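You operate a simulated robot arm through the tools that you are given. There is no shell and no other tool.

The job below is to be done with a simulated robot arm. You get a single attempt, and the scene is never put back.

TASK
Fit the green board in the fixture case and screw the lid down.
Fine: both screws tight with the orange driver, driver back in its holder; the other board stays in the tray.

It is judged by the outcome, as a careful person would: the job done as asked, and still so three seconds after it is handed in. It fails if anything else is knocked over, pushed out of place, dropped, spilled or broken. A push-on lid holds only when it is set on centred and level and pressed home; a screw cap is set on level and turned clockwise until tight.

THE ROBOT
A 7-joint arm with a two-finger parallel gripper, fixed in place. Base frame: the origin is at the foot of the arm, x ahead of it, y to its left, z up; the work surface is at about z = 0. Units: m, rad, N and s.
With the tool pointing down near the work surface it reaches from about 0.26 to 0.68 m from the base axis. Its first joint turns from -2.897 to 2.897 rad. Payload 2.5 kg.
The tool frame sits at the grasp point between the pads (the TCP): z along the fingers, y along the line on which they close. The tips reach 0.03 m beyond it. The gripper opens to 0.094 m. The fingers are 0.028 m wide and 0.01 m thick; the gripper's body (0.05 by 0.096 m) begins 0.055 m behind the TCP.
Orientation is that of the tool frame in the base frame, as [roll, pitch, yaw] about the fixed x, y, z axes, in that order (R = Rz(yaw) Ry(pitch) Rx(roll)). With the fingers straight down and closing along the base's y, the tool's x points along the base's -x, its y along +y and its z along -z.

THE INTERFACE
- The arm moves only by the tool step_arm. Its argument "plan" is text: rows parted by semicolons, each of 6 numbers parted by spaces: the shift along the base's x, y, z in m, then the turn, a rotation vector about the base's x, y, z in rad. In form: x y z rx ry rz; .... A call has 1 to 20 rows; each row shifts and turns the commanded pose from where the row before left it. "fingers" is the gripper command, from -1 (shut) to 1 (fully open), values between in proportion, set as the call begins (left out, the last holds). A row lasts 0.2 s, in which the tool goes at most 0.05 m and 0.15 rad; a call with a longer step from one row to the next is refused whole, and so is a gripper value outside its range. Where a pose cannot be reached the arm comes as near as it can. A force on the tool above 40 N (or 10 N above the force at the start of the call, whichever is more), or a blocked arm, ends the call early, and 0.2 s more pass. The fingers move at their own pace (about 0.072 m/s each) and stop on an object; they squeeze with about 42 N. The grip force told is the motor's: it shows also when the fingers shut on nothing. Time passes only in rows, and 0.2 s behind the last, so rows that do not move let the fingers close. It gives the time, the measured TCP pose, the force on the tool (base axes), the opening and the grip force at its end, in the units of the frame above (readings bear some noise), with the torque about the TCP (base axes, N m) and any sound that the robot's microphone picked up, and new pictures: "pictures" is both (left out), scene, wrist or none.
- Cameras (640 x 400 px; columns grow to the right, rows downward): "scene" is fixed at [0.0468, -0.5059, 0.7328]; the picture's right is [0.91, -0.41, 0.00], its down [-0.29, -0.64, -0.72] and it looks along [0.29, 0.65, -0.70] (base axes); focal length 341 px, centre (320, 200). "wrist" rides on the gripper at [0.076, 0.014, -0.102] in the tool frame; the picture's right is [-0.18, 0.98, 0.00], its down [-0.75, -0.14, -0.64] and it looks along [-0.63, -0.12, 0.77] (tool axes); focal length 243 px, centre (320, 200). There is no depth. A picture from a camera that has moved, and an enlarged one, comes with that camera's place and axes in the base frame and with its lens. The place of the scene camera against the robot may be out by one fixed shift of up to 0.018 m in any direction.
- close_up(camera, box): a new picture of the part [left, top, right, bottom] of that camera's present view, enlarged. No time passes.
- finish_job(): hands the job in; it is judged then, once.

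Nothing tells you positions but the pictures and the camera data. Unless the task says otherwise, let go and move clear before handing in.

The tools are called after "Call:" as name(argument=value, ...) on one line, values as JSON. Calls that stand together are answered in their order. step_arm: Moves the arm, as the interface text tells. Its arguments: {"type":"object","properties":{"plan":{"type":"string"},"fingers":{"type":"number"},"pictures":{"type":"string","enum":["both","scene","wrist","none"]}},"required":["plan"]} The other tools are called the same way: close_up (camera, box) takes an enlarged picture of a part of a camera's view; finish_job () hands the job in.

At the start:

```text
clock: 0.0
tool_pos: [0.3842, 0.2025, 0.249]
tool_rot: [-3.139, -0.001, -3.14]
force: [0.5, -0.5, -0.2]
wrist_torque: [0.02, 0.0, -0.01]
width: 0.0939
grip_force: 0.0
```

scene: 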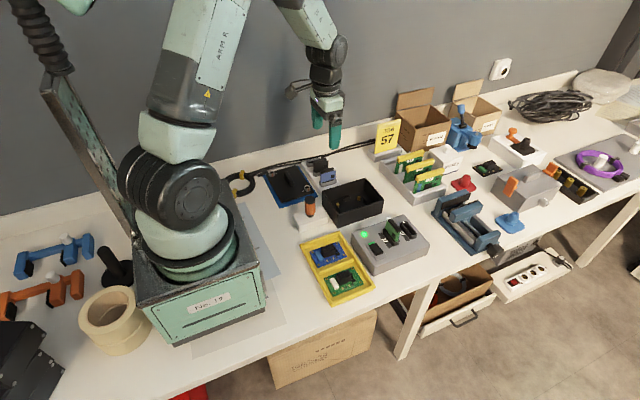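
wrist: 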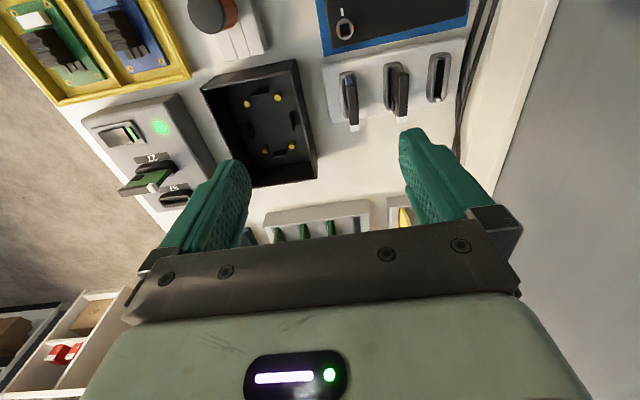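

I see a yellow tray with a blue and a green board, a black open case with standoffs, an orange driver in a holder, and other gear around. I'll look closer before moving anything.

Call:
close_up(camera="scene", box=[260, 140, 440, 310])

Call:
close_up(camera="wrist", box=[0, 0, 320, 200])

Call:
close_up(camera="wrist", box=[180, 0, 500, 250])

Call:
close_up(camera="scene", box=[380, 80, 640, 260])

```text
2.35 times, centred on (350, 225) of scene
camera zoom: at [0.0468, -0.5059, 0.7328], right [0.91, -0.41, 0.0], down [-0.29, -0.64, -0.72], along [0.29, 0.65, -0.7], focal length 802 px, centre (249, 141)
```

zoom: 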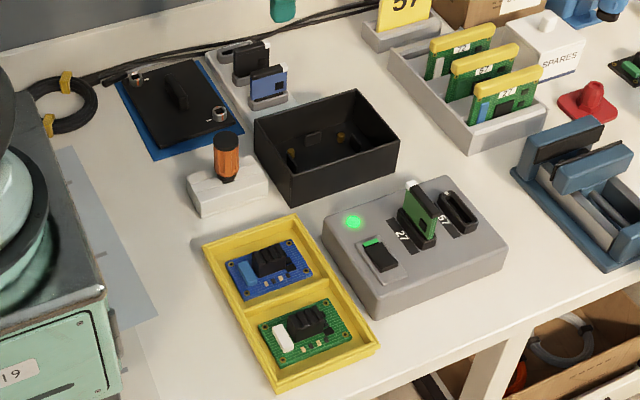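

```text
2.00 times, centred on (160, 100) of wrist
camera zoom: at [0.3072, 0.216, 0.3521], right [0.18, 0.98, 0.0], down [0.75, -0.14, 0.64], along [0.63, -0.12, -0.77], focal length 485 px, centre (640, 400)
```

zoom: 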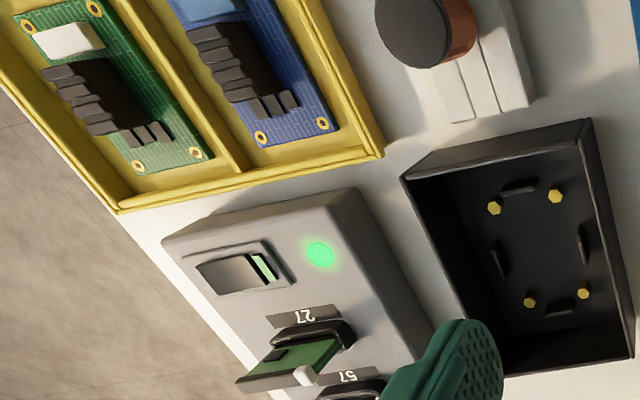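

```text
1.60 times, centred on (340, 125) of wrist
camera zoom: at [0.3072, 0.216, 0.3521], right [0.18, 0.98, 0.0], down [0.75, -0.14, 0.64], along [0.63, -0.12, -0.77], focal length 388 px, centre (288, 320)
```

zoom: 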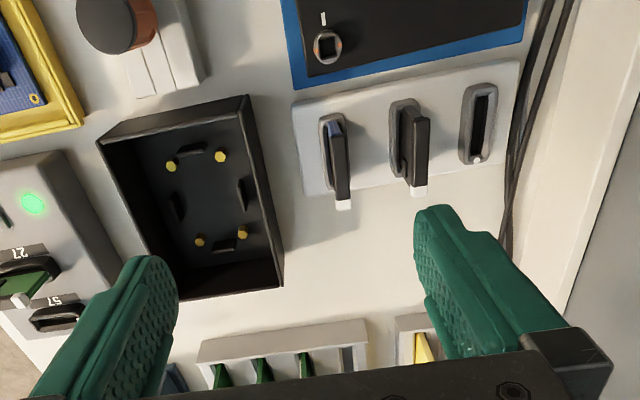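

```text
2.22 times, centred on (510, 170) of scene
camera zoom: at [0.0468, -0.5059, 0.7328], right [0.91, -0.41, 0.0], down [-0.29, -0.64, -0.72], along [0.29, 0.65, -0.7], focal length 757 px, centre (-102, 267)
```

zoom: 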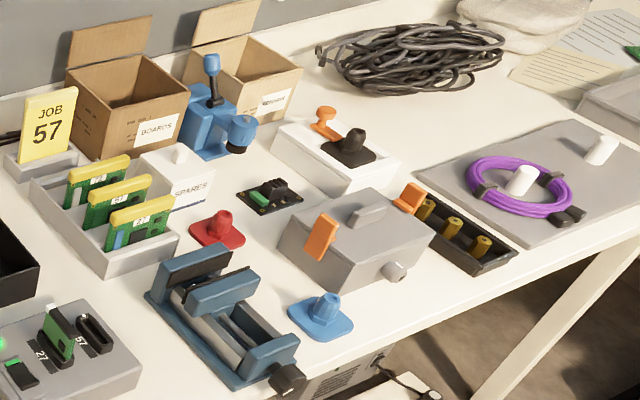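

The black case (four brass standoffs, centre about x 0.436, y 0.119), the black lid with two screws on the blue mat, the orange driver in the white holder, and the green board in the tray near (0.295, -0.098) are all in view. I'll raise the arm and move over the tray for a better look.

Call:
step_arm(plan="-0.01 -0.035 0.008 0 0 0; -0.01 -0.035 0.008 0 0 0; -0.01 -0.035 0.008 0 0 0; -0.01 -0.035 0.008 0 0 0; -0.01 -0.035 0.008 0 0 0; -0.01 -0.035 0.008 0 0 0; -0.01 -0.035 0.008 0 0 0; -0.01 -0.035 0.008 0 0 0; 0 0 0 0 0 0")

```text
clock: 2.0
tool_pos: [0.3023, -0.0782, 0.3153]
tool_rot: [3.141, -0.002, 3.139]
force: [-1.1, 0.5, 0.2]
wrist_torque: [0.0, -0.03, 0.02]
width: 0.094
grip_force: 0.0
camera wrist: at [0.227, -0.064, 0.4172], right [0.18, 0.98, 0.0], down [0.75, -0.14, 0.64], along [0.63, -0.12, -0.77], focal length 243 px, centre (320, 200)
```

scene: 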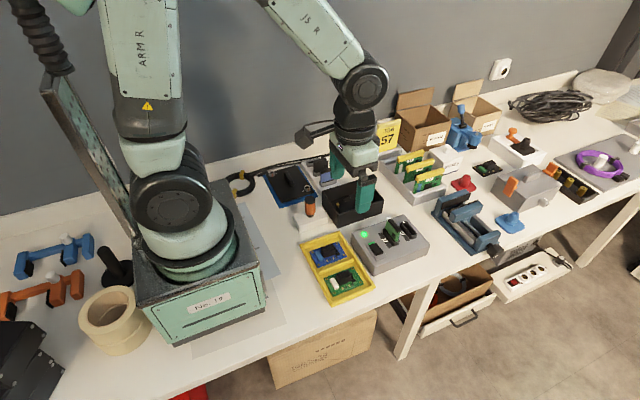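
wrist: 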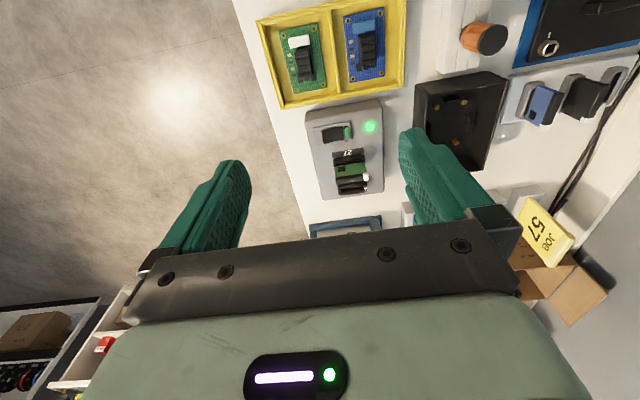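

Call:
close_up(camera="wrist", box=[240, 0, 420, 112])

Call:
close_up(camera="wrist", box=[400, 0, 640, 180])

Call:
close_up(camera="scene", box=[295, 225, 385, 305])

Call:
close_up(camera="scene", box=[250, 150, 350, 240])

```text
3.56 times, centred on (330, 56) of wrist
camera zoom: at [0.227, -0.064, 0.4172], right [0.18, 0.98, 0.0], down [0.75, -0.14, 0.64], along [0.63, -0.12, -0.77], focal length 863 px, centre (284, 712)
```

zoom: 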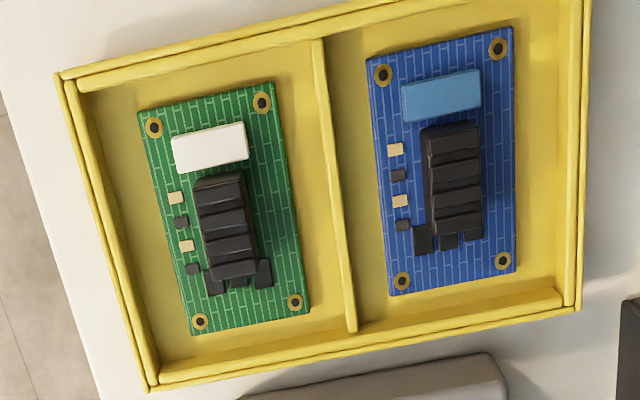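

```text
2.22 times, centred on (520, 90) of wrist
camera zoom: at [0.227, -0.064, 0.4172], right [0.18, 0.98, 0.0], down [0.75, -0.14, 0.64], along [0.63, -0.12, -0.77], focal length 539 px, centre (-124, 444)
```

zoom: 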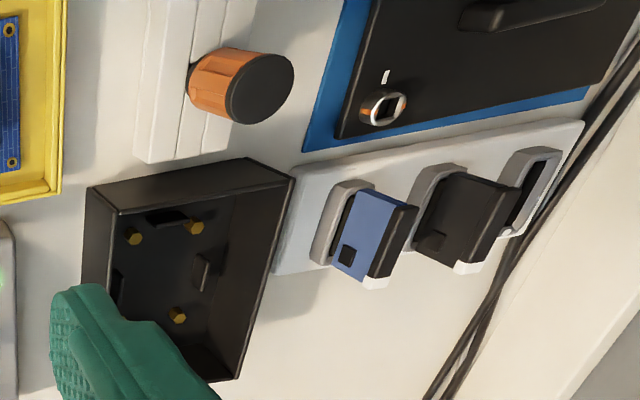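

```text
5.00 times, centred on (340, 265) of scene
camera zoom: at [0.0468, -0.5059, 0.7328], right [0.91, -0.41, 0.0], down [-0.29, -0.64, -0.72], along [0.29, 0.65, -0.7], focal length 1704 px, centre (220, -125)
```

zoom: 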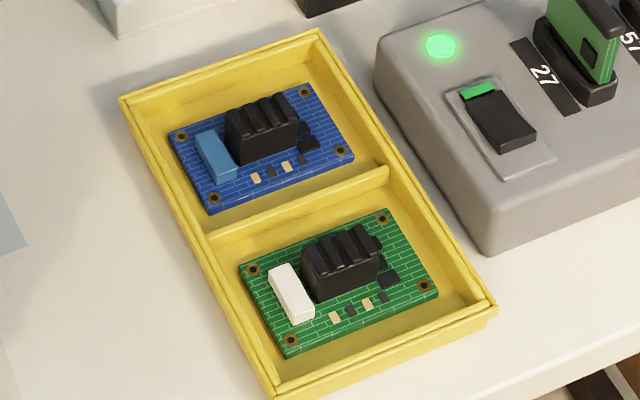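

```text
4.44 times, centred on (300, 195) of scene
camera zoom: at [0.0468, -0.5059, 0.7328], right [0.91, -0.41, 0.0], down [-0.29, -0.64, -0.72], along [0.29, 0.65, -0.7], focal length 1514 px, centre (409, 222)
```

zoom: 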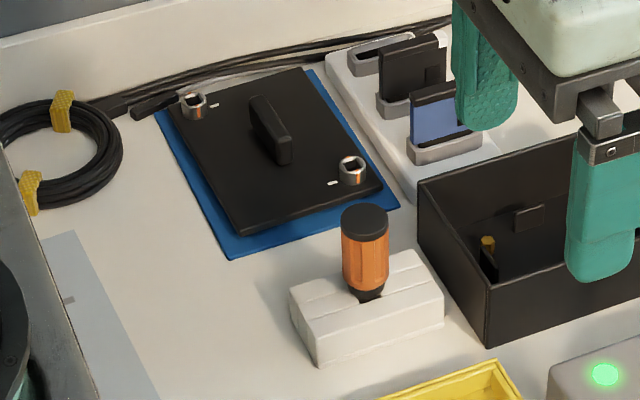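

The green board lies square to the base, with its black heatsink block centred on it, which makes a good grip. I'll take more close-ups to get the heights.

Call:
close_up(camera="scene", box=[325, 260, 375, 300])

Call:
close_up(camera="scene", box=[310, 170, 400, 235])

Call:
close_up(camera="scene", box=[262, 155, 322, 205])

Call:
close_up(camera="scene", box=[280, 180, 345, 240])

```text
10.00 times, centred on (350, 280) of scene
camera zoom: at [0.0468, -0.5059, 0.7328], right [0.91, -0.41, 0.0], down [-0.29, -0.64, -0.72], along [0.29, 0.65, -0.7], focal length 3407 px, centre (20, -600)
```

zoom: 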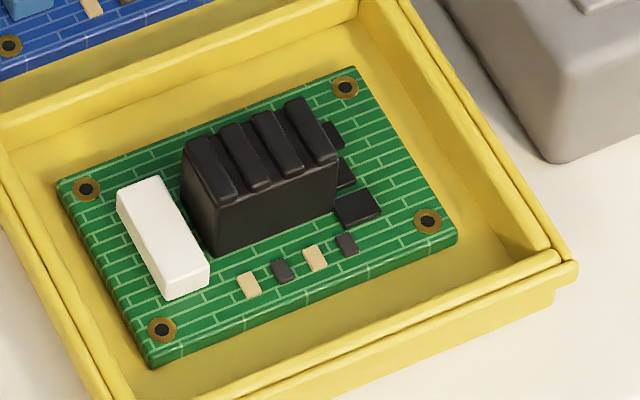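

```text
6.15 times, centred on (355, 202) of scene
camera zoom: at [0.0468, -0.5059, 0.7328], right [0.91, -0.41, 0.0], down [-0.29, -0.64, -0.72], along [0.29, 0.65, -0.7], focal length 2097 px, centre (105, 185)
```

zoom: 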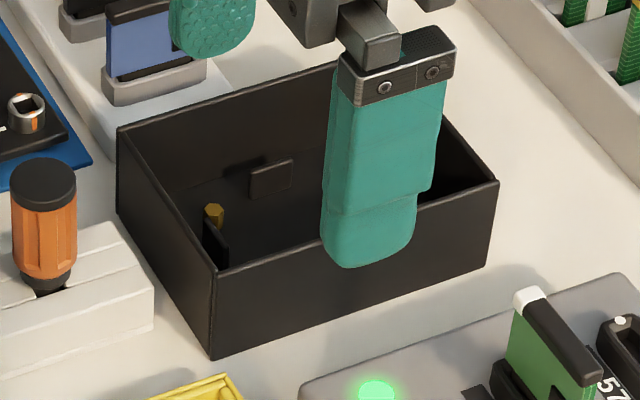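

```text
8.00 times, centred on (292, 180) of scene
camera zoom: at [0.0468, -0.5059, 0.7328], right [0.91, -0.41, 0.0], down [-0.29, -0.64, -0.72], along [0.29, 0.65, -0.7], focal length 2726 px, centre (544, 360)
```

zoom: 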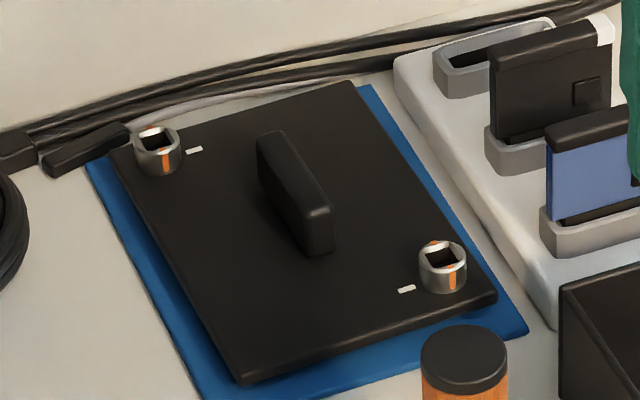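

```text
6.67 times, centred on (312, 210) of scene
camera zoom: at [0.0468, -0.5059, 0.7328], right [0.91, -0.41, 0.0], down [-0.29, -0.64, -0.72], along [0.29, 0.65, -0.7], focal length 2271 px, centre (370, 133)
```

zoom: 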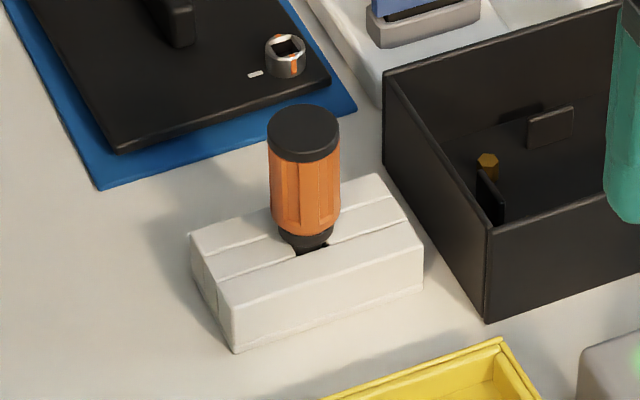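

I take the board centre to be (0.294, -0.100) with its heatsink about 0.019 wide across y and its top near z 0.028. I'll go down to hover over it with the fingers partly closed and check the alignment.

Call:
step_arm(plan="-0.0014 -0.0036 -0.0325 0 0 0; -0.0014 -0.0036 -0.0325 0 0 0; -0.0014 -0.0036 -0.0325 0 0 0; -0.0014 -0.0036 -0.0325 0 0 0; -0.0014 -0.0036 -0.0325 0 0 0; -0.0014 -0.0036 -0.0325 0 0 0; 0 0 0 0 0 0; 0 0 0 0 0 0", fingers=-0.15)

```text
clock: 3.8
tool_pos: [0.2953, -0.0993, 0.1196]
tool_rot: [-3.141, -0.001, -3.142]
force: [0.2, 0.2, -0.6]
wrist_torque: [-0.01, -0.03, 0.0]
width: 0.04
grip_force: 0.1
camera wrist: at [0.2184, -0.0852, 0.2209], right [0.18, 0.98, 0.0], down [0.75, -0.14, 0.64], along [0.63, -0.12, -0.77], focal length 243 px, centre (320, 200)
```

scene: 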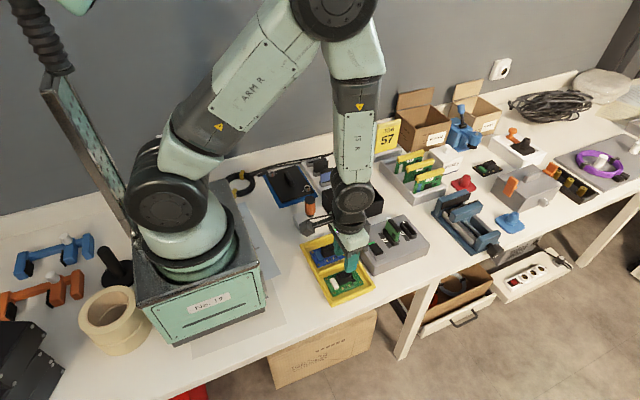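
wrist: 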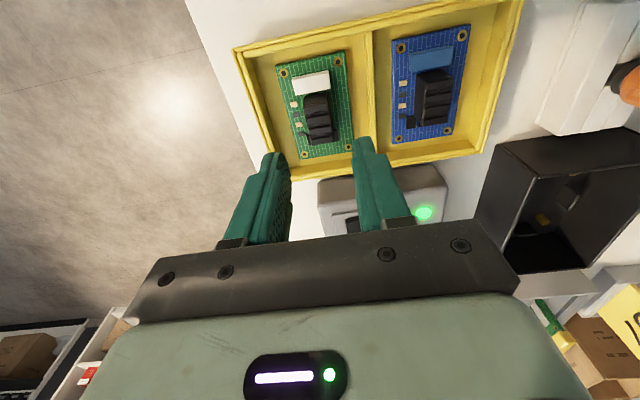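

Call:
close_up(camera="wrist", box=[220, 20, 420, 200])

Call:
close_up(camera="scene", box=[295, 225, 395, 310])

```text
2.22 times, centred on (320, 110) of wrist
camera zoom: at [0.2184, -0.0852, 0.2209], right [0.18, 0.98, 0.0], down [0.75, -0.14, 0.64], along [0.63, -0.12, -0.77], focal length 539 px, centre (320, 400)
```

zoom: 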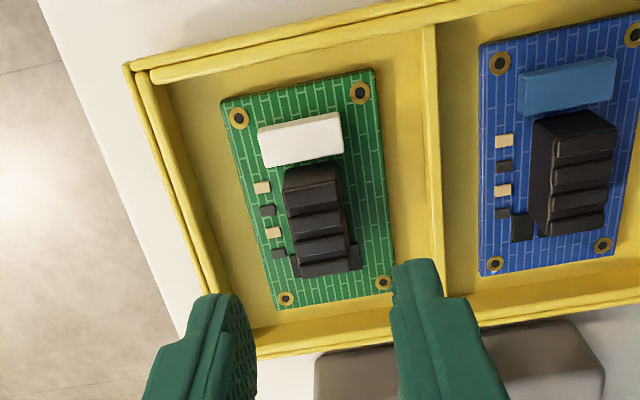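

```text
4.71 times, centred on (345, 268) of scene
camera zoom: at [0.0468, -0.5059, 0.7328], right [0.91, -0.41, 0.0], down [-0.29, -0.64, -0.72], along [0.29, 0.65, -0.7], focal length 1603 px, centre (202, -118)
```

zoom: 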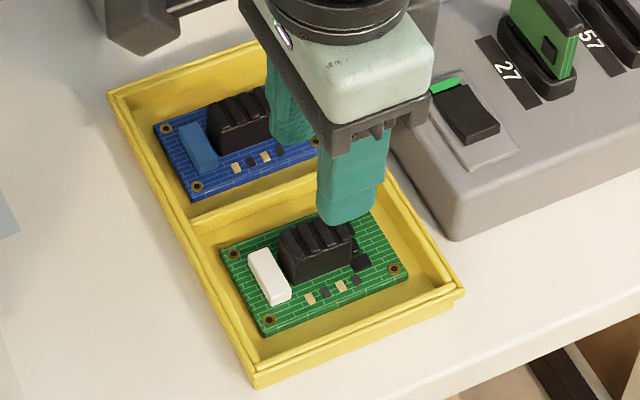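

The board top works out at z ≈ 0.013, with the heatsink centred near (0.292, -0.0997). I'll go down to TCP z ≈ 0.048, which keeps the tips just above the board, and then close.

Call:
step_arm(plan="-0.0006 -0.0001 -0.0179 0 0 0; -0.0006 -0.0001 -0.0179 0 0 0; -0.0006 -0.0001 -0.0179 0 0 0; -0.0006 -0.0001 -0.0169 0 0 0; 0 0 0 0 0 0; 0 0 0 0 0 0")

```text
clock: 5.2
tool_pos: [0.2934, -0.1004, 0.0477]
tool_rot: [3.141, 0.001, -3.141]
force: [-0.5, -0.8, -0.3]
wrist_torque: [0.0, 0.01, 0.02]
width: 0.0397
grip_force: 0.1
camera wrist: at [0.2163, -0.0859, 0.1505], right [0.18, 0.98, 0.0], down [0.75, -0.14, 0.64], along [0.63, -0.12, -0.77], focal length 243 px, centre (320, 200)
```

scene: 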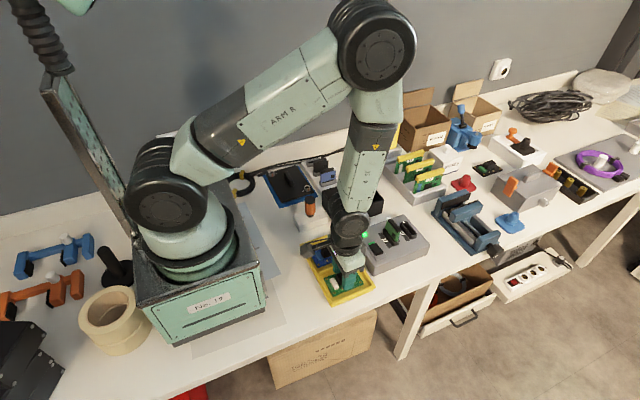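
wrist: 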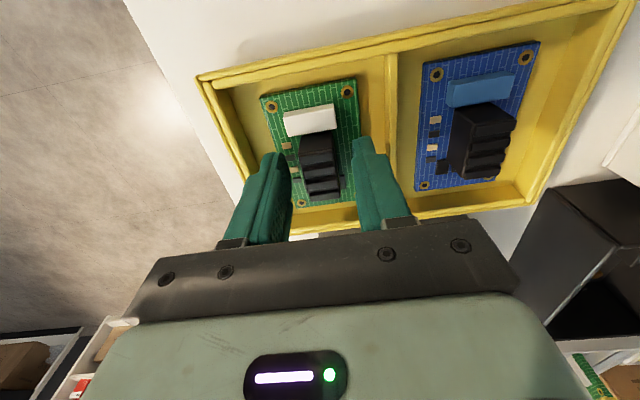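

Call:
close_up(camera="wrist", box=[220, 60, 420, 240])

Call:
close_up(camera="scene", box=[305, 235, 385, 305])

```text
2.22 times, centred on (320, 150) of wrist
camera zoom: at [0.2163, -0.0859, 0.1505], right [0.18, 0.98, 0.0], down [0.75, -0.14, 0.64], along [0.63, -0.12, -0.77], focal length 539 px, centre (320, 311)
```

zoom: 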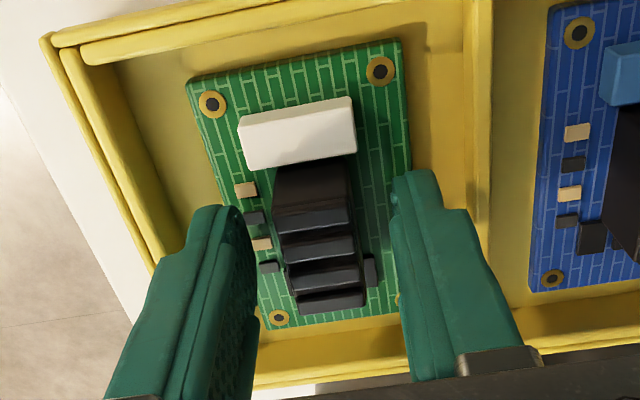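

```text
5.71 times, centred on (345, 270) of scene
camera zoom: at [0.0468, -0.5059, 0.7328], right [0.91, -0.41, 0.0], down [-0.29, -0.64, -0.72], along [0.29, 0.65, -0.7], focal length 1947 px, centre (177, -200)
```

zoom: 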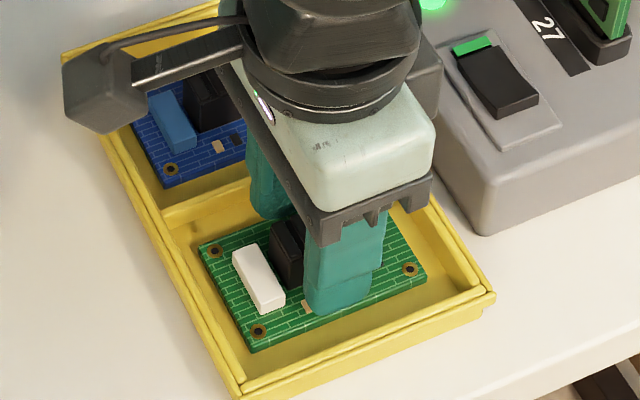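

The fingers straddle the heatsink, so I'll close on it.

Call:
step_arm(plan="0 0 0 0 0 0; 0 0 0 0 0 0; 0 0 0 0 0 0; 0 0 0 0 0 0", fingers=-1)

```text
clock: 6.2
tool_pos: [0.2923, -0.0997, 0.0482]
tool_rot: [-3.141, -0.001, -3.141]
force: [-0.3, 0.4, 0.5]
wrist_torque: [-0.02, -0.02, 0.0]
width: 0.0189
grip_force: 42.2
camera wrist: at [0.2163, -0.0859, 0.1507], right [0.18, 0.98, 0.0], down [0.75, -0.14, 0.64], along [0.63, -0.12, -0.77], focal length 243 px, centre (320, 200)
```

scene: 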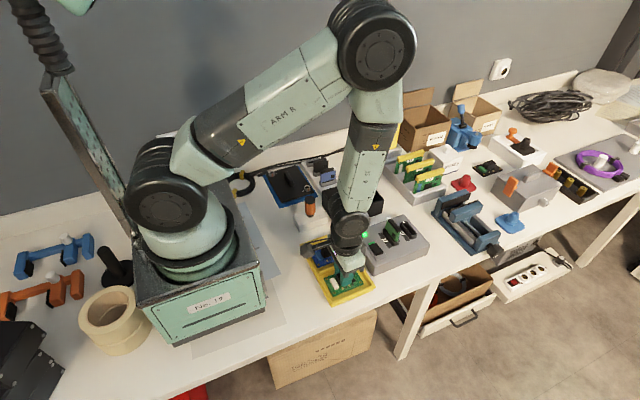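
wrist: 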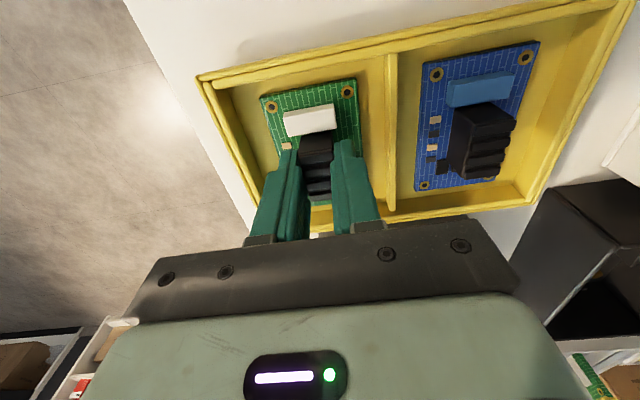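

Heatsink gripped at 0.019 m wide. I'll lift the board straight out of the tray.

Call:
step_arm(plan="0 0 0.015 0 0 0; 0 0 0.025 0 0 0; 0 0 0.035 0 0 0; 0 0 0.035 0 0 0; 0 0 0.035 0 0 0; 0 0 0 0 0 0")

```text
clock: 7.6
tool_pos: [0.2935, -0.1009, 0.1935]
tool_rot: [3.141, 0.0, -3.141]
force: [0.7, 0.0, -0.3]
wrist_torque: [-0.01, 0.0, -0.01]
width: 0.0191
grip_force: 42.2
camera wrist: at [0.2163, -0.0863, 0.2953], right [0.18, 0.98, 0.0], down [0.75, -0.14, 0.64], along [0.63, -0.12, -0.77], focal length 243 px, centre (320, 200)
```

scene: 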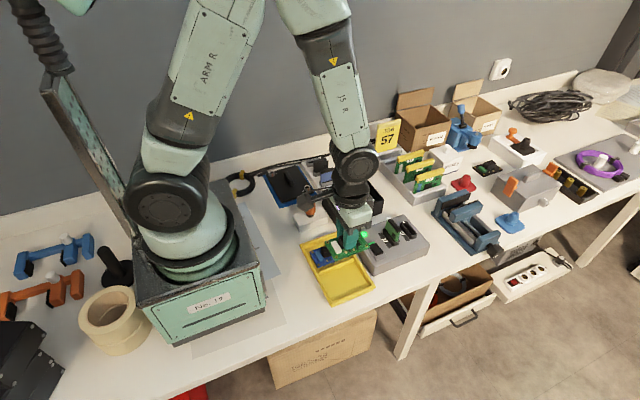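
wrist: 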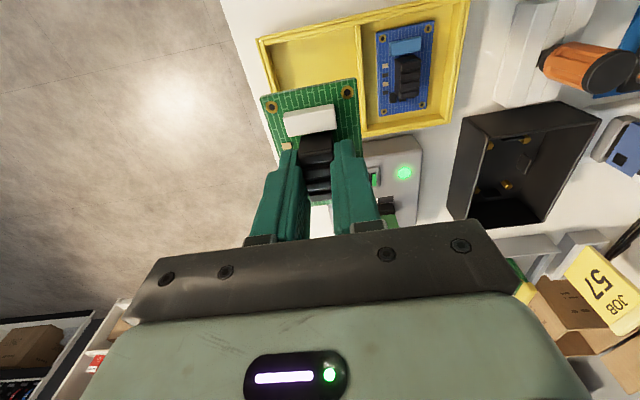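

The board is held level and the blue one hasn't moved. Next I'll carry it over to the case.

Call:
step_arm(plan="0.0176 0.0275 0 0 0 0; 0.0176 0.0275 0 0 0 0; 0.0176 0.0275 0 0 0 0; 0.0176 0.0275 0 0 0 0; 0.0176 0.0275 0 0 0 0; 0.0176 0.0275 0 0 0 0; 0.0176 0.0275 0 0 0 0; 0.0176 0.0275 0 0 0 0; 0 0 -0.03 0 0 0; 0 0 0 0 0 0")

Call:
close_up(camera="wrist", box=[220, 20, 440, 200])

```text
clock: 9.8
tool_pos: [0.435, 0.1207, 0.163]
tool_rot: [3.141, 0.001, 3.141]
force: [0.0, 0.2, -0.7]
wrist_torque: [0.03, 0.01, 0.0]
width: 0.0193
grip_force: 42.0
camera wrist: at [0.3582, 0.1349, 0.2662], right [0.18, 0.98, 0.0], down [0.75, -0.14, 0.64], along [0.63, -0.12, -0.77], focal length 243 px, centre (320, 200)
```

scene: 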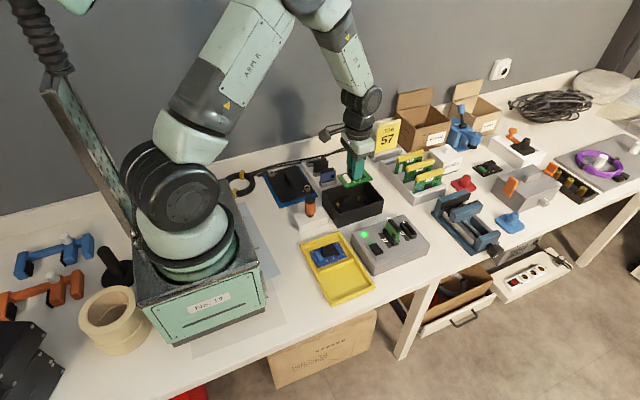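
wrist: 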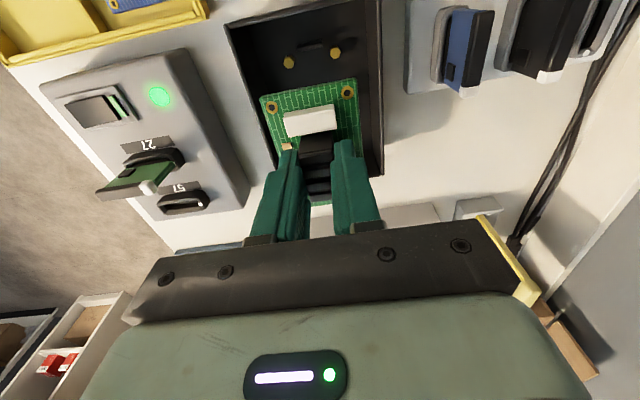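

```text
2.22 times, centred on (330, 110) of wrist
camera zoom: at [0.3582, 0.1349, 0.2662], right [0.18, 0.98, 0.0], down [0.75, -0.14, 0.64], along [0.63, -0.12, -0.77], focal length 539 px, centre (298, 400)
```

zoom: 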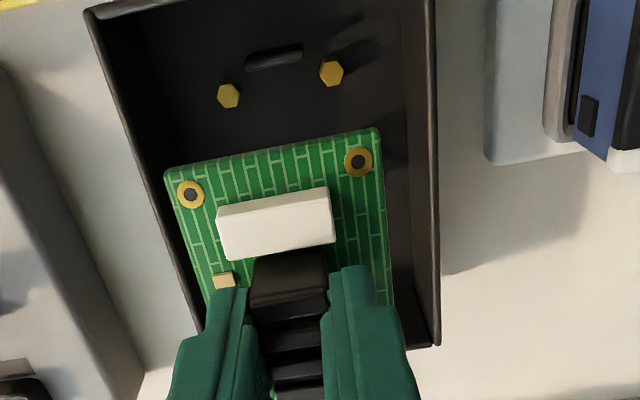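

The near standoffs are at about (0.3984, 0.098) and (0.3984, 0.141). The board holes sit about +1.3 mm in both x and y from them, so I'll correct that and go down to just above the rim.

Call:
step_arm(plan="-0.0013 -0.0012 -0.015 0 0 0; 0 0 -0.02 0 0 0; 0 0 -0.02 0 0 0; 0 0 0 0 0 0; 0 0 0 0 0 0")

Call:
close_up(camera="wrist", box=[220, 20, 440, 200])

```text
clock: 11.0
tool_pos: [0.4335, 0.1196, 0.1081]
tool_rot: [-3.141, 0.001, -3.141]
force: [-1.1, 0.0, -1.3]
wrist_torque: [0.03, 0.0, 0.01]
width: 0.0189
grip_force: 41.6
camera wrist: at [0.3572, 0.1336, 0.2108], right [0.18, 0.98, 0.0], down [0.75, -0.14, 0.64], along [0.63, -0.12, -0.77], focal length 243 px, centre (320, 200)
```

scene: 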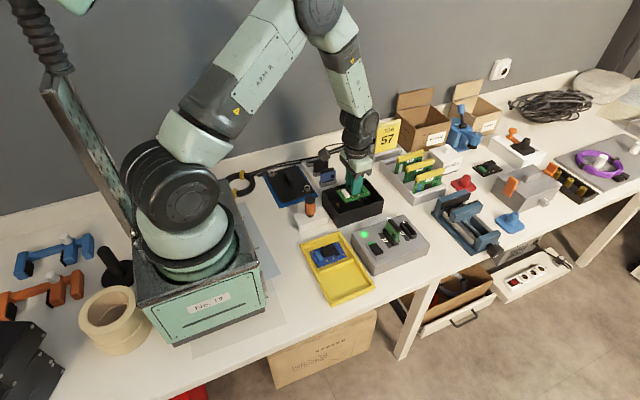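
wrist: 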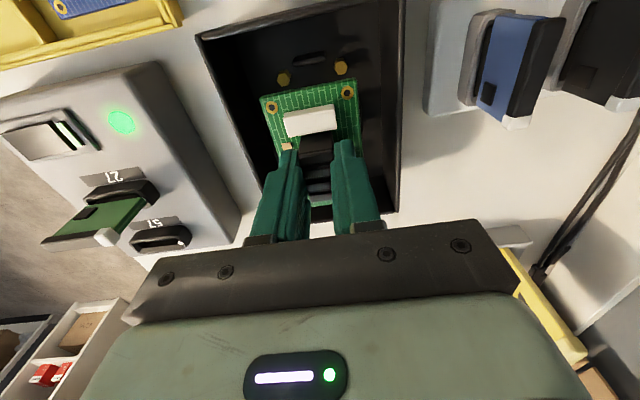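

```text
2.22 times, centred on (330, 110) of wrist
camera zoom: at [0.3572, 0.1336, 0.2108], right [0.18, 0.98, 0.0], down [0.75, -0.14, 0.64], along [0.63, -0.12, -0.77], focal length 539 px, centre (298, 400)
```

zoom: 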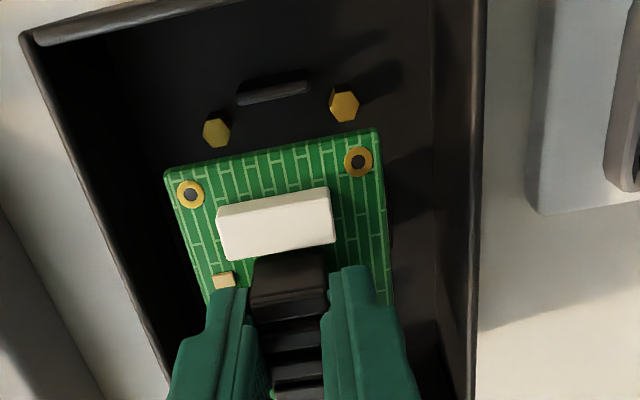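

The alignment is now within about half a millimetre. I'll keep going down to just above the standoffs.

Call:
step_arm(plan="-0.0004 0.0002 -0.012 0 0 0; 0 0 -0.012 0 0 0; 0 0 -0.012 0 0 0; 0 0 -0.008 0 0 0; 0 0 0 0 0 0; 0 0 0 0 0 0")

Call:
close_up(camera="wrist", box=[220, 20, 440, 200])

Call:
close_up(camera="scene", box=[315, 165, 395, 230])

```text
clock: 12.4
tool_pos: [0.4325, 0.1189, 0.063]
tool_rot: [-3.14, -0.001, 3.141]
force: [1.0, -0.4, -1.7]
wrist_torque: [-0.01, 0.01, -0.01]
width: 0.0189
grip_force: 42.0
camera wrist: at [0.3557, 0.1332, 0.1662], right [0.18, 0.98, 0.0], down [0.75, -0.14, 0.64], along [0.63, -0.12, -0.77], focal length 243 px, centre (320, 200)
```

scene: 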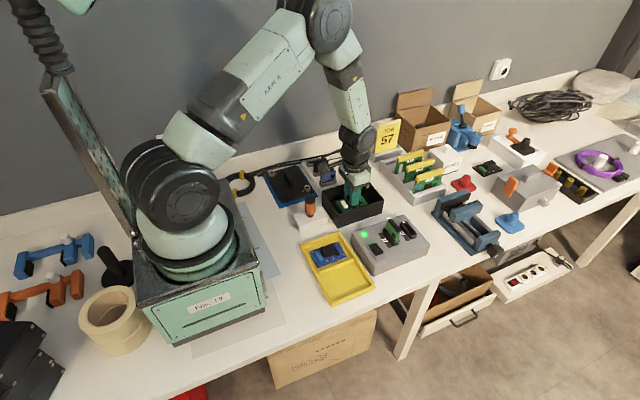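
wrist: 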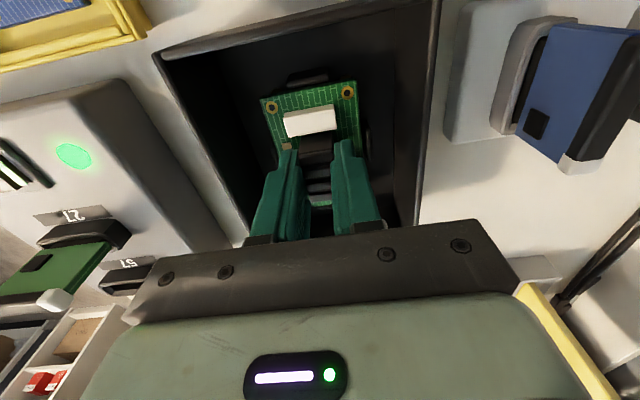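

```text
2.22 times, centred on (330, 110) of wrist
camera zoom: at [0.3557, 0.1332, 0.1662], right [0.18, 0.98, 0.0], down [0.75, -0.14, 0.64], along [0.63, -0.12, -0.77], focal length 539 px, centre (298, 400)
```

zoom: 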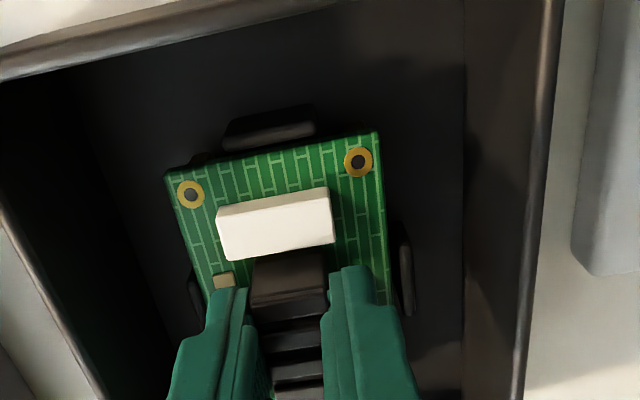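

```text
6.15 times, centred on (355, 198) of scene
camera zoom: at [0.0468, -0.5059, 0.7328], right [0.91, -0.41, 0.0], down [-0.29, -0.64, -0.72], along [0.29, 0.65, -0.7], focal length 2097 px, centre (105, 215)
```

zoom: 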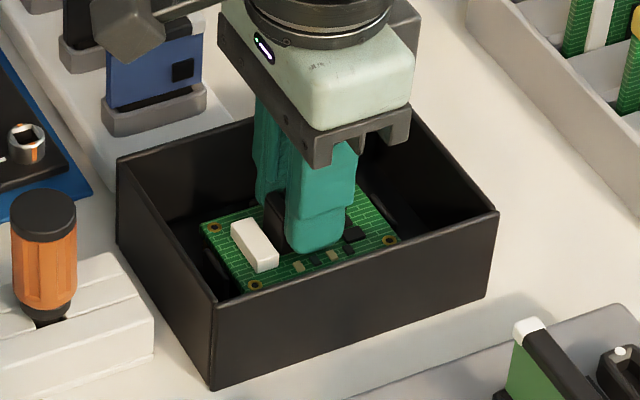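

The board is centred between the guides inside the case. I'll lower it gently to its seat.

Call:
step_arm(plan="0 0 -0.003 0 0 0; 0 0 -0.003 0 0 0; 0 0 -0.002 0 0 0; 0 0 -0.002 0 0 0; 0 0 0 0 0 0")

Call:
close_up(camera="wrist", box=[220, 20, 440, 200])

```text
clock: 13.6
tool_pos: [0.4328, 0.1186, 0.0555]
tool_rot: [3.14, 0.002, 3.141]
force: [-0.3, -2.6, 31.3]
wrist_torque: [-0.07, 0.03, -0.01]
width: 0.0188
grip_force: 42.3
camera wrist: at [0.3566, 0.1331, 0.1572], right [0.18, 0.98, 0.0], down [0.75, -0.14, 0.64], along [0.63, -0.12, -0.76], focal length 243 px, centre (320, 200)
```

scene: 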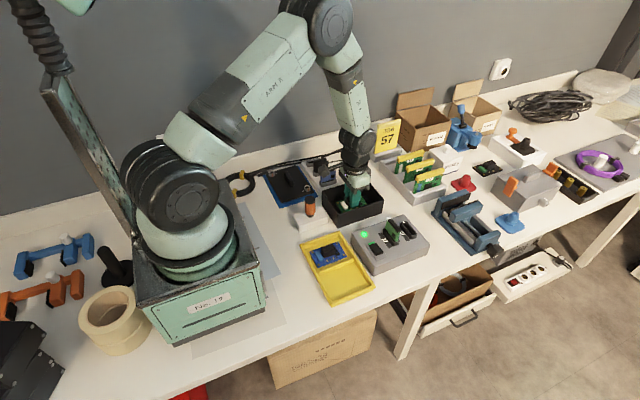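
wrist: 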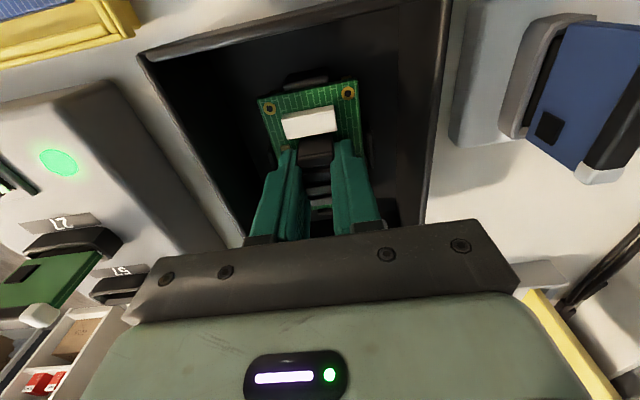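

```text
2.22 times, centred on (330, 110) of wrist
camera zoom: at [0.3566, 0.1331, 0.1572], right [0.18, 0.98, 0.0], down [0.75, -0.14, 0.64], along [0.63, -0.12, -0.76], focal length 539 px, centre (298, 400)
```

zoom: 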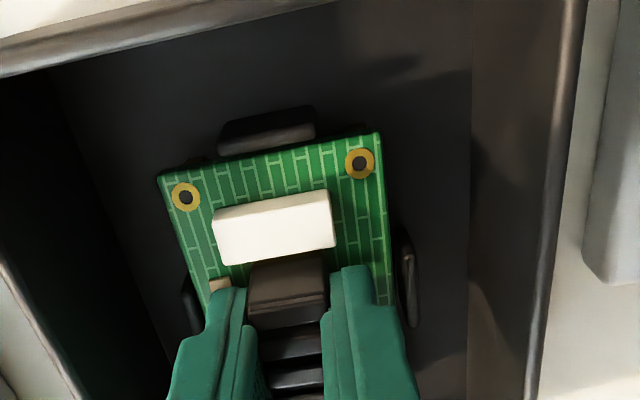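

I met about 31 N before reaching the expected seat, and the near edge looks slightly lifted. I'll inspect it before pressing any more.

Call:
close_up(camera="scene", box=[325, 175, 385, 222])

Call:
close_up(camera="wrist", box=[250, 60, 400, 180])

```text
8.51 times, centred on (355, 198) of scene
camera zoom: at [0.0468, -0.5059, 0.7328], right [0.91, -0.41, 0.0], down [-0.29, -0.64, -0.72], along [0.29, 0.65, -0.7], focal length 2900 px, centre (22, 213)
```

zoom: 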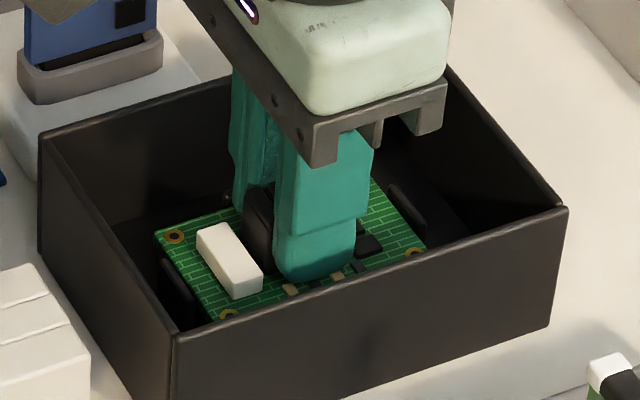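

```text
3.33 times, centred on (325, 120) of wrist
camera zoom: at [0.3566, 0.1331, 0.1572], right [0.18, 0.98, 0.0], down [0.75, -0.14, 0.64], along [0.63, -0.12, -0.76], focal length 809 px, centre (303, 467)
```

zoom: 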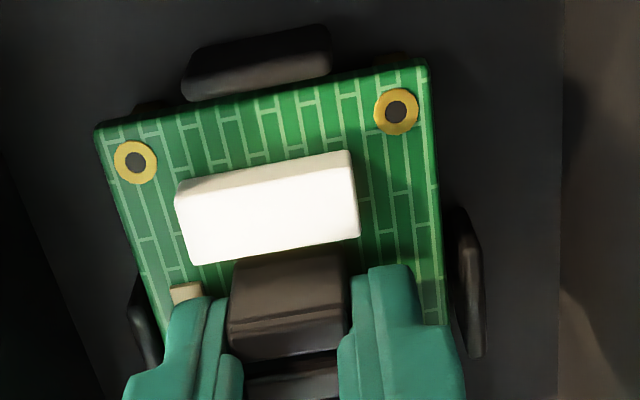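

Call:
close_up(camera="scene", box=[335, 195, 375, 222])

Call:
close_up(camera="wrist", box=[260, 65, 330, 115])

Call:
close_up(camera="wrist", box=[340, 65, 410, 180])

```text
14.81 times, centred on (355, 208) of scene
camera zoom: at [0.0468, -0.5059, 0.7328], right [0.91, -0.41, 0.0], down [-0.29, -0.64, -0.72], along [0.29, 0.65, -0.7], focal length 5048 px, centre (-198, 74)
```

zoom: 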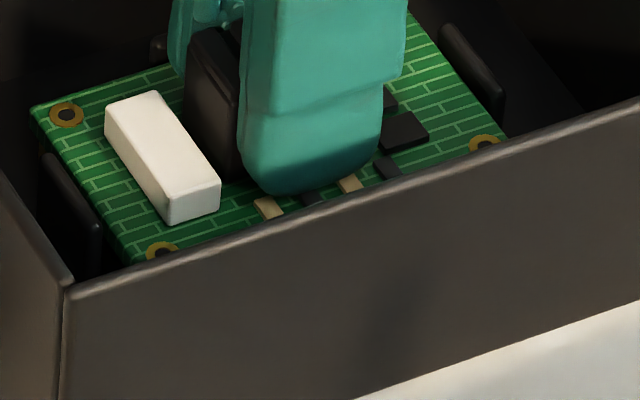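

```text
8.00 times, centred on (295, 90) of wrist
camera zoom: at [0.3566, 0.1331, 0.1572], right [0.18, 0.98, 0.0], down [0.75, -0.14, 0.64], along [0.63, -0.12, -0.76], focal length 1941 px, centre (520, 1080)
```

zoom: 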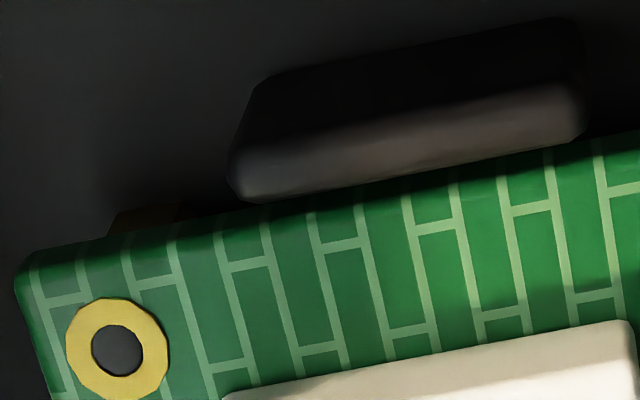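

```text
3.48 times, centred on (375, 122) of wrist
camera zoom: at [0.3566, 0.1331, 0.1572], right [0.18, 0.98, 0.0], down [0.75, -0.14, 0.64], along [0.63, -0.12, -0.76], focal length 844 px, centre (129, 470)
```

zoom: 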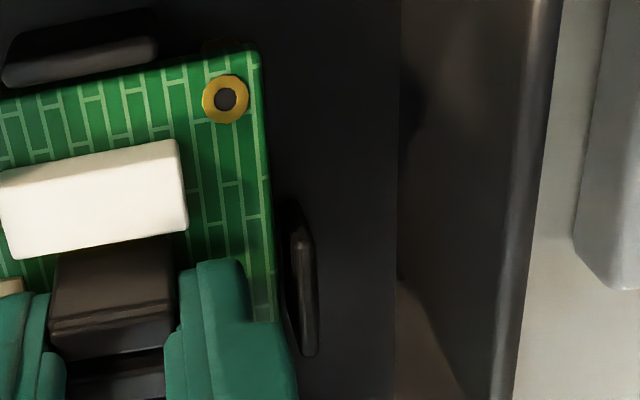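

The reaction force is centred and the board looks level, but it sits about 5 mm higher than I expected and has slid up in the grip. I'll unload, open slightly, and lift away to see how it rests.

Call:
step_arm(plan="0 0 0.001 0 0 0; 0 0 0.001 0 0 0; 0 0 0 0 0 0", pictures="none")

Call:
step_arm(plan="0 0 0 0 0 0; 0 0 0 0 0 0; 0 0 0 0 0 0", fingers=-0.44, pictures="none")

Call:
step_arm(plan="0 0 0.02 0 0 0; 0 0 0.03 0 0 0; 0 0 0.03 0 0 0; -0.03 0 0.03 0 0 0; -0.03 0 0.03 0 0 0; 0 0 0 0 0 0; 0 0 0 0 0 0")

Call:
close_up(camera="wrist", box=[220, 20, 440, 200])

Call:
close_up(camera="scene", box=[325, 175, 385, 222])

```text
clock: 14.4
tool_pos: [0.4316, 0.1192, 0.0548]
tool_rot: [-3.141, 0.001, -3.141]
force: [9.5, 2.1, -3.3]
wrist_torque: [0.07, -0.51, -0.07]
width: 0.0187
grip_force: 42.4
```

```text
clock: 15.2
tool_pos: [0.432, 0.119, 0.0557]
tool_rot: [3.141, -0.001, -3.141]
force: [0.0, 0.1, -0.6]
wrist_torque: [0.0, -0.01, 0.01]
width: 0.0262
grip_force: 0.0
```

```text
clock: 16.8
tool_pos: [0.3713, 0.1181, 0.1968]
tool_rot: [-3.14, -0.001, -3.141]
force: [0.0, -0.6, 0.6]
wrist_torque: [0.0, -0.05, 0.02]
width: 0.0262
grip_force: 0.1
camera wrist: at [0.2952, 0.1321, 0.2991], right [0.18, 0.98, 0.0], down [0.75, -0.14, 0.64], along [0.63, -0.12, -0.77], focal length 243 px, centre (320, 200)
```

scene: 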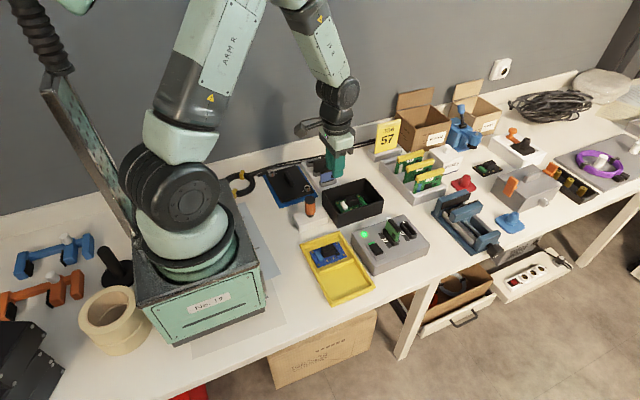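
wrist: 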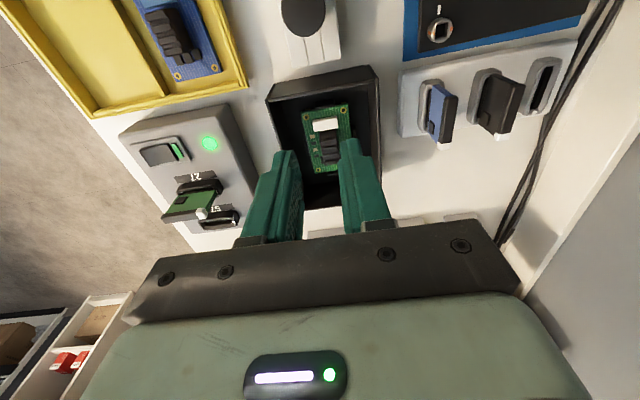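

```text
2.22 times, centred on (330, 110) of wrist
camera zoom: at [0.2952, 0.1321, 0.2991], right [0.18, 0.98, 0.0], down [0.75, -0.14, 0.64], along [0.63, -0.12, -0.77], focal length 539 px, centre (298, 400)
```

zoom: 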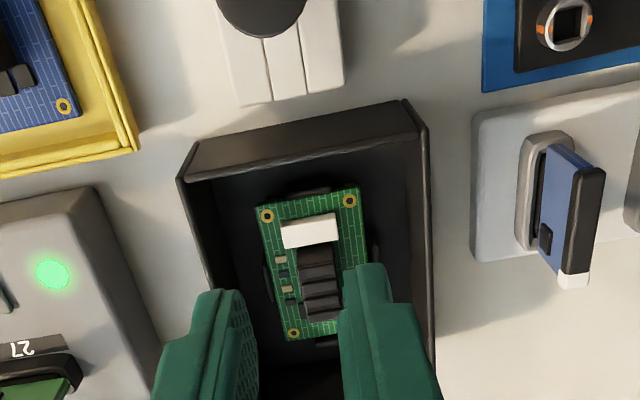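

```text
8.51 times, centred on (355, 198) of scene
camera zoom: at [0.0468, -0.5059, 0.7328], right [0.91, -0.41, 0.0], down [-0.29, -0.64, -0.72], along [0.29, 0.65, -0.7], focal length 2900 px, centre (22, 213)
```

zoom: 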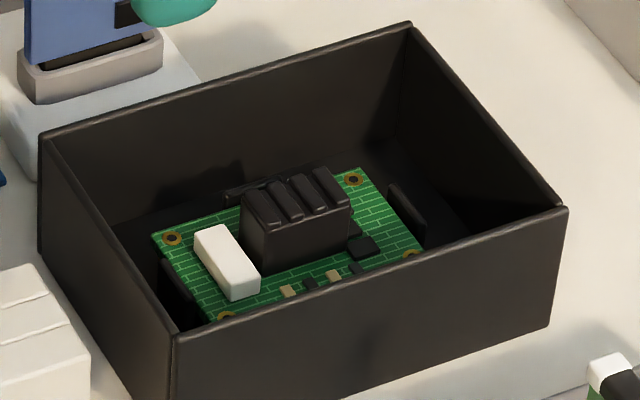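

The board rests level in the case after release. I'll get a close, unobstructed look with the fingers open wide to judge its height and hole alignment.

Call:
step_arm(plan="0.027 0.0005 -0.025 0 0 0; 0.027 0.0005 -0.025 0 0 0; 0.025 0 -0.025 0 0 0; 0 0 0 0 0 0; 0 0 0 0 0 0", fingers=1, pictures="wrist")

Call:
close_up(camera="wrist", box=[240, 10, 400, 150])

```text
clock: 18.0
tool_pos: [0.4501, 0.1199, 0.1208]
tool_rot: [-3.141, -0.001, -3.141]
force: [0.1, -1.0, 0.3]
wrist_torque: [0.0, -0.01, -0.02]
width: 0.0942
grip_force: 0.0
camera wrist: at [0.3742, 0.1342, 0.2239], right [0.18, 0.98, 0.0], down [0.75, -0.14, 0.64], along [0.63, -0.12, -0.77], focal length 243 px, centre (320, 200)
```

wrist: 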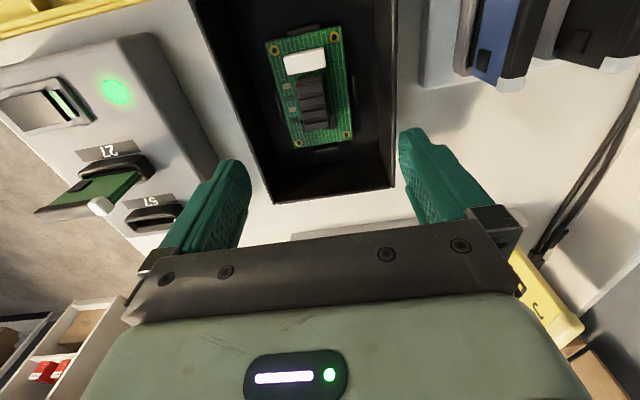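

```text
2.86 times, centred on (320, 80) of wrist
camera zoom: at [0.3742, 0.1342, 0.2239], right [0.18, 0.98, 0.0], down [0.75, -0.14, 0.64], along [0.63, -0.12, -0.77], focal length 693 px, centre (320, 543)
```

zoom: 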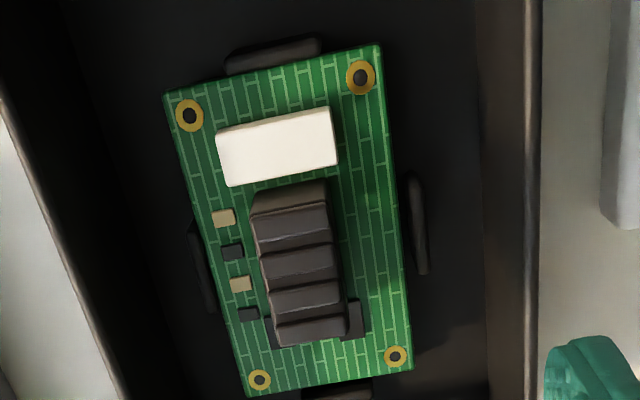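

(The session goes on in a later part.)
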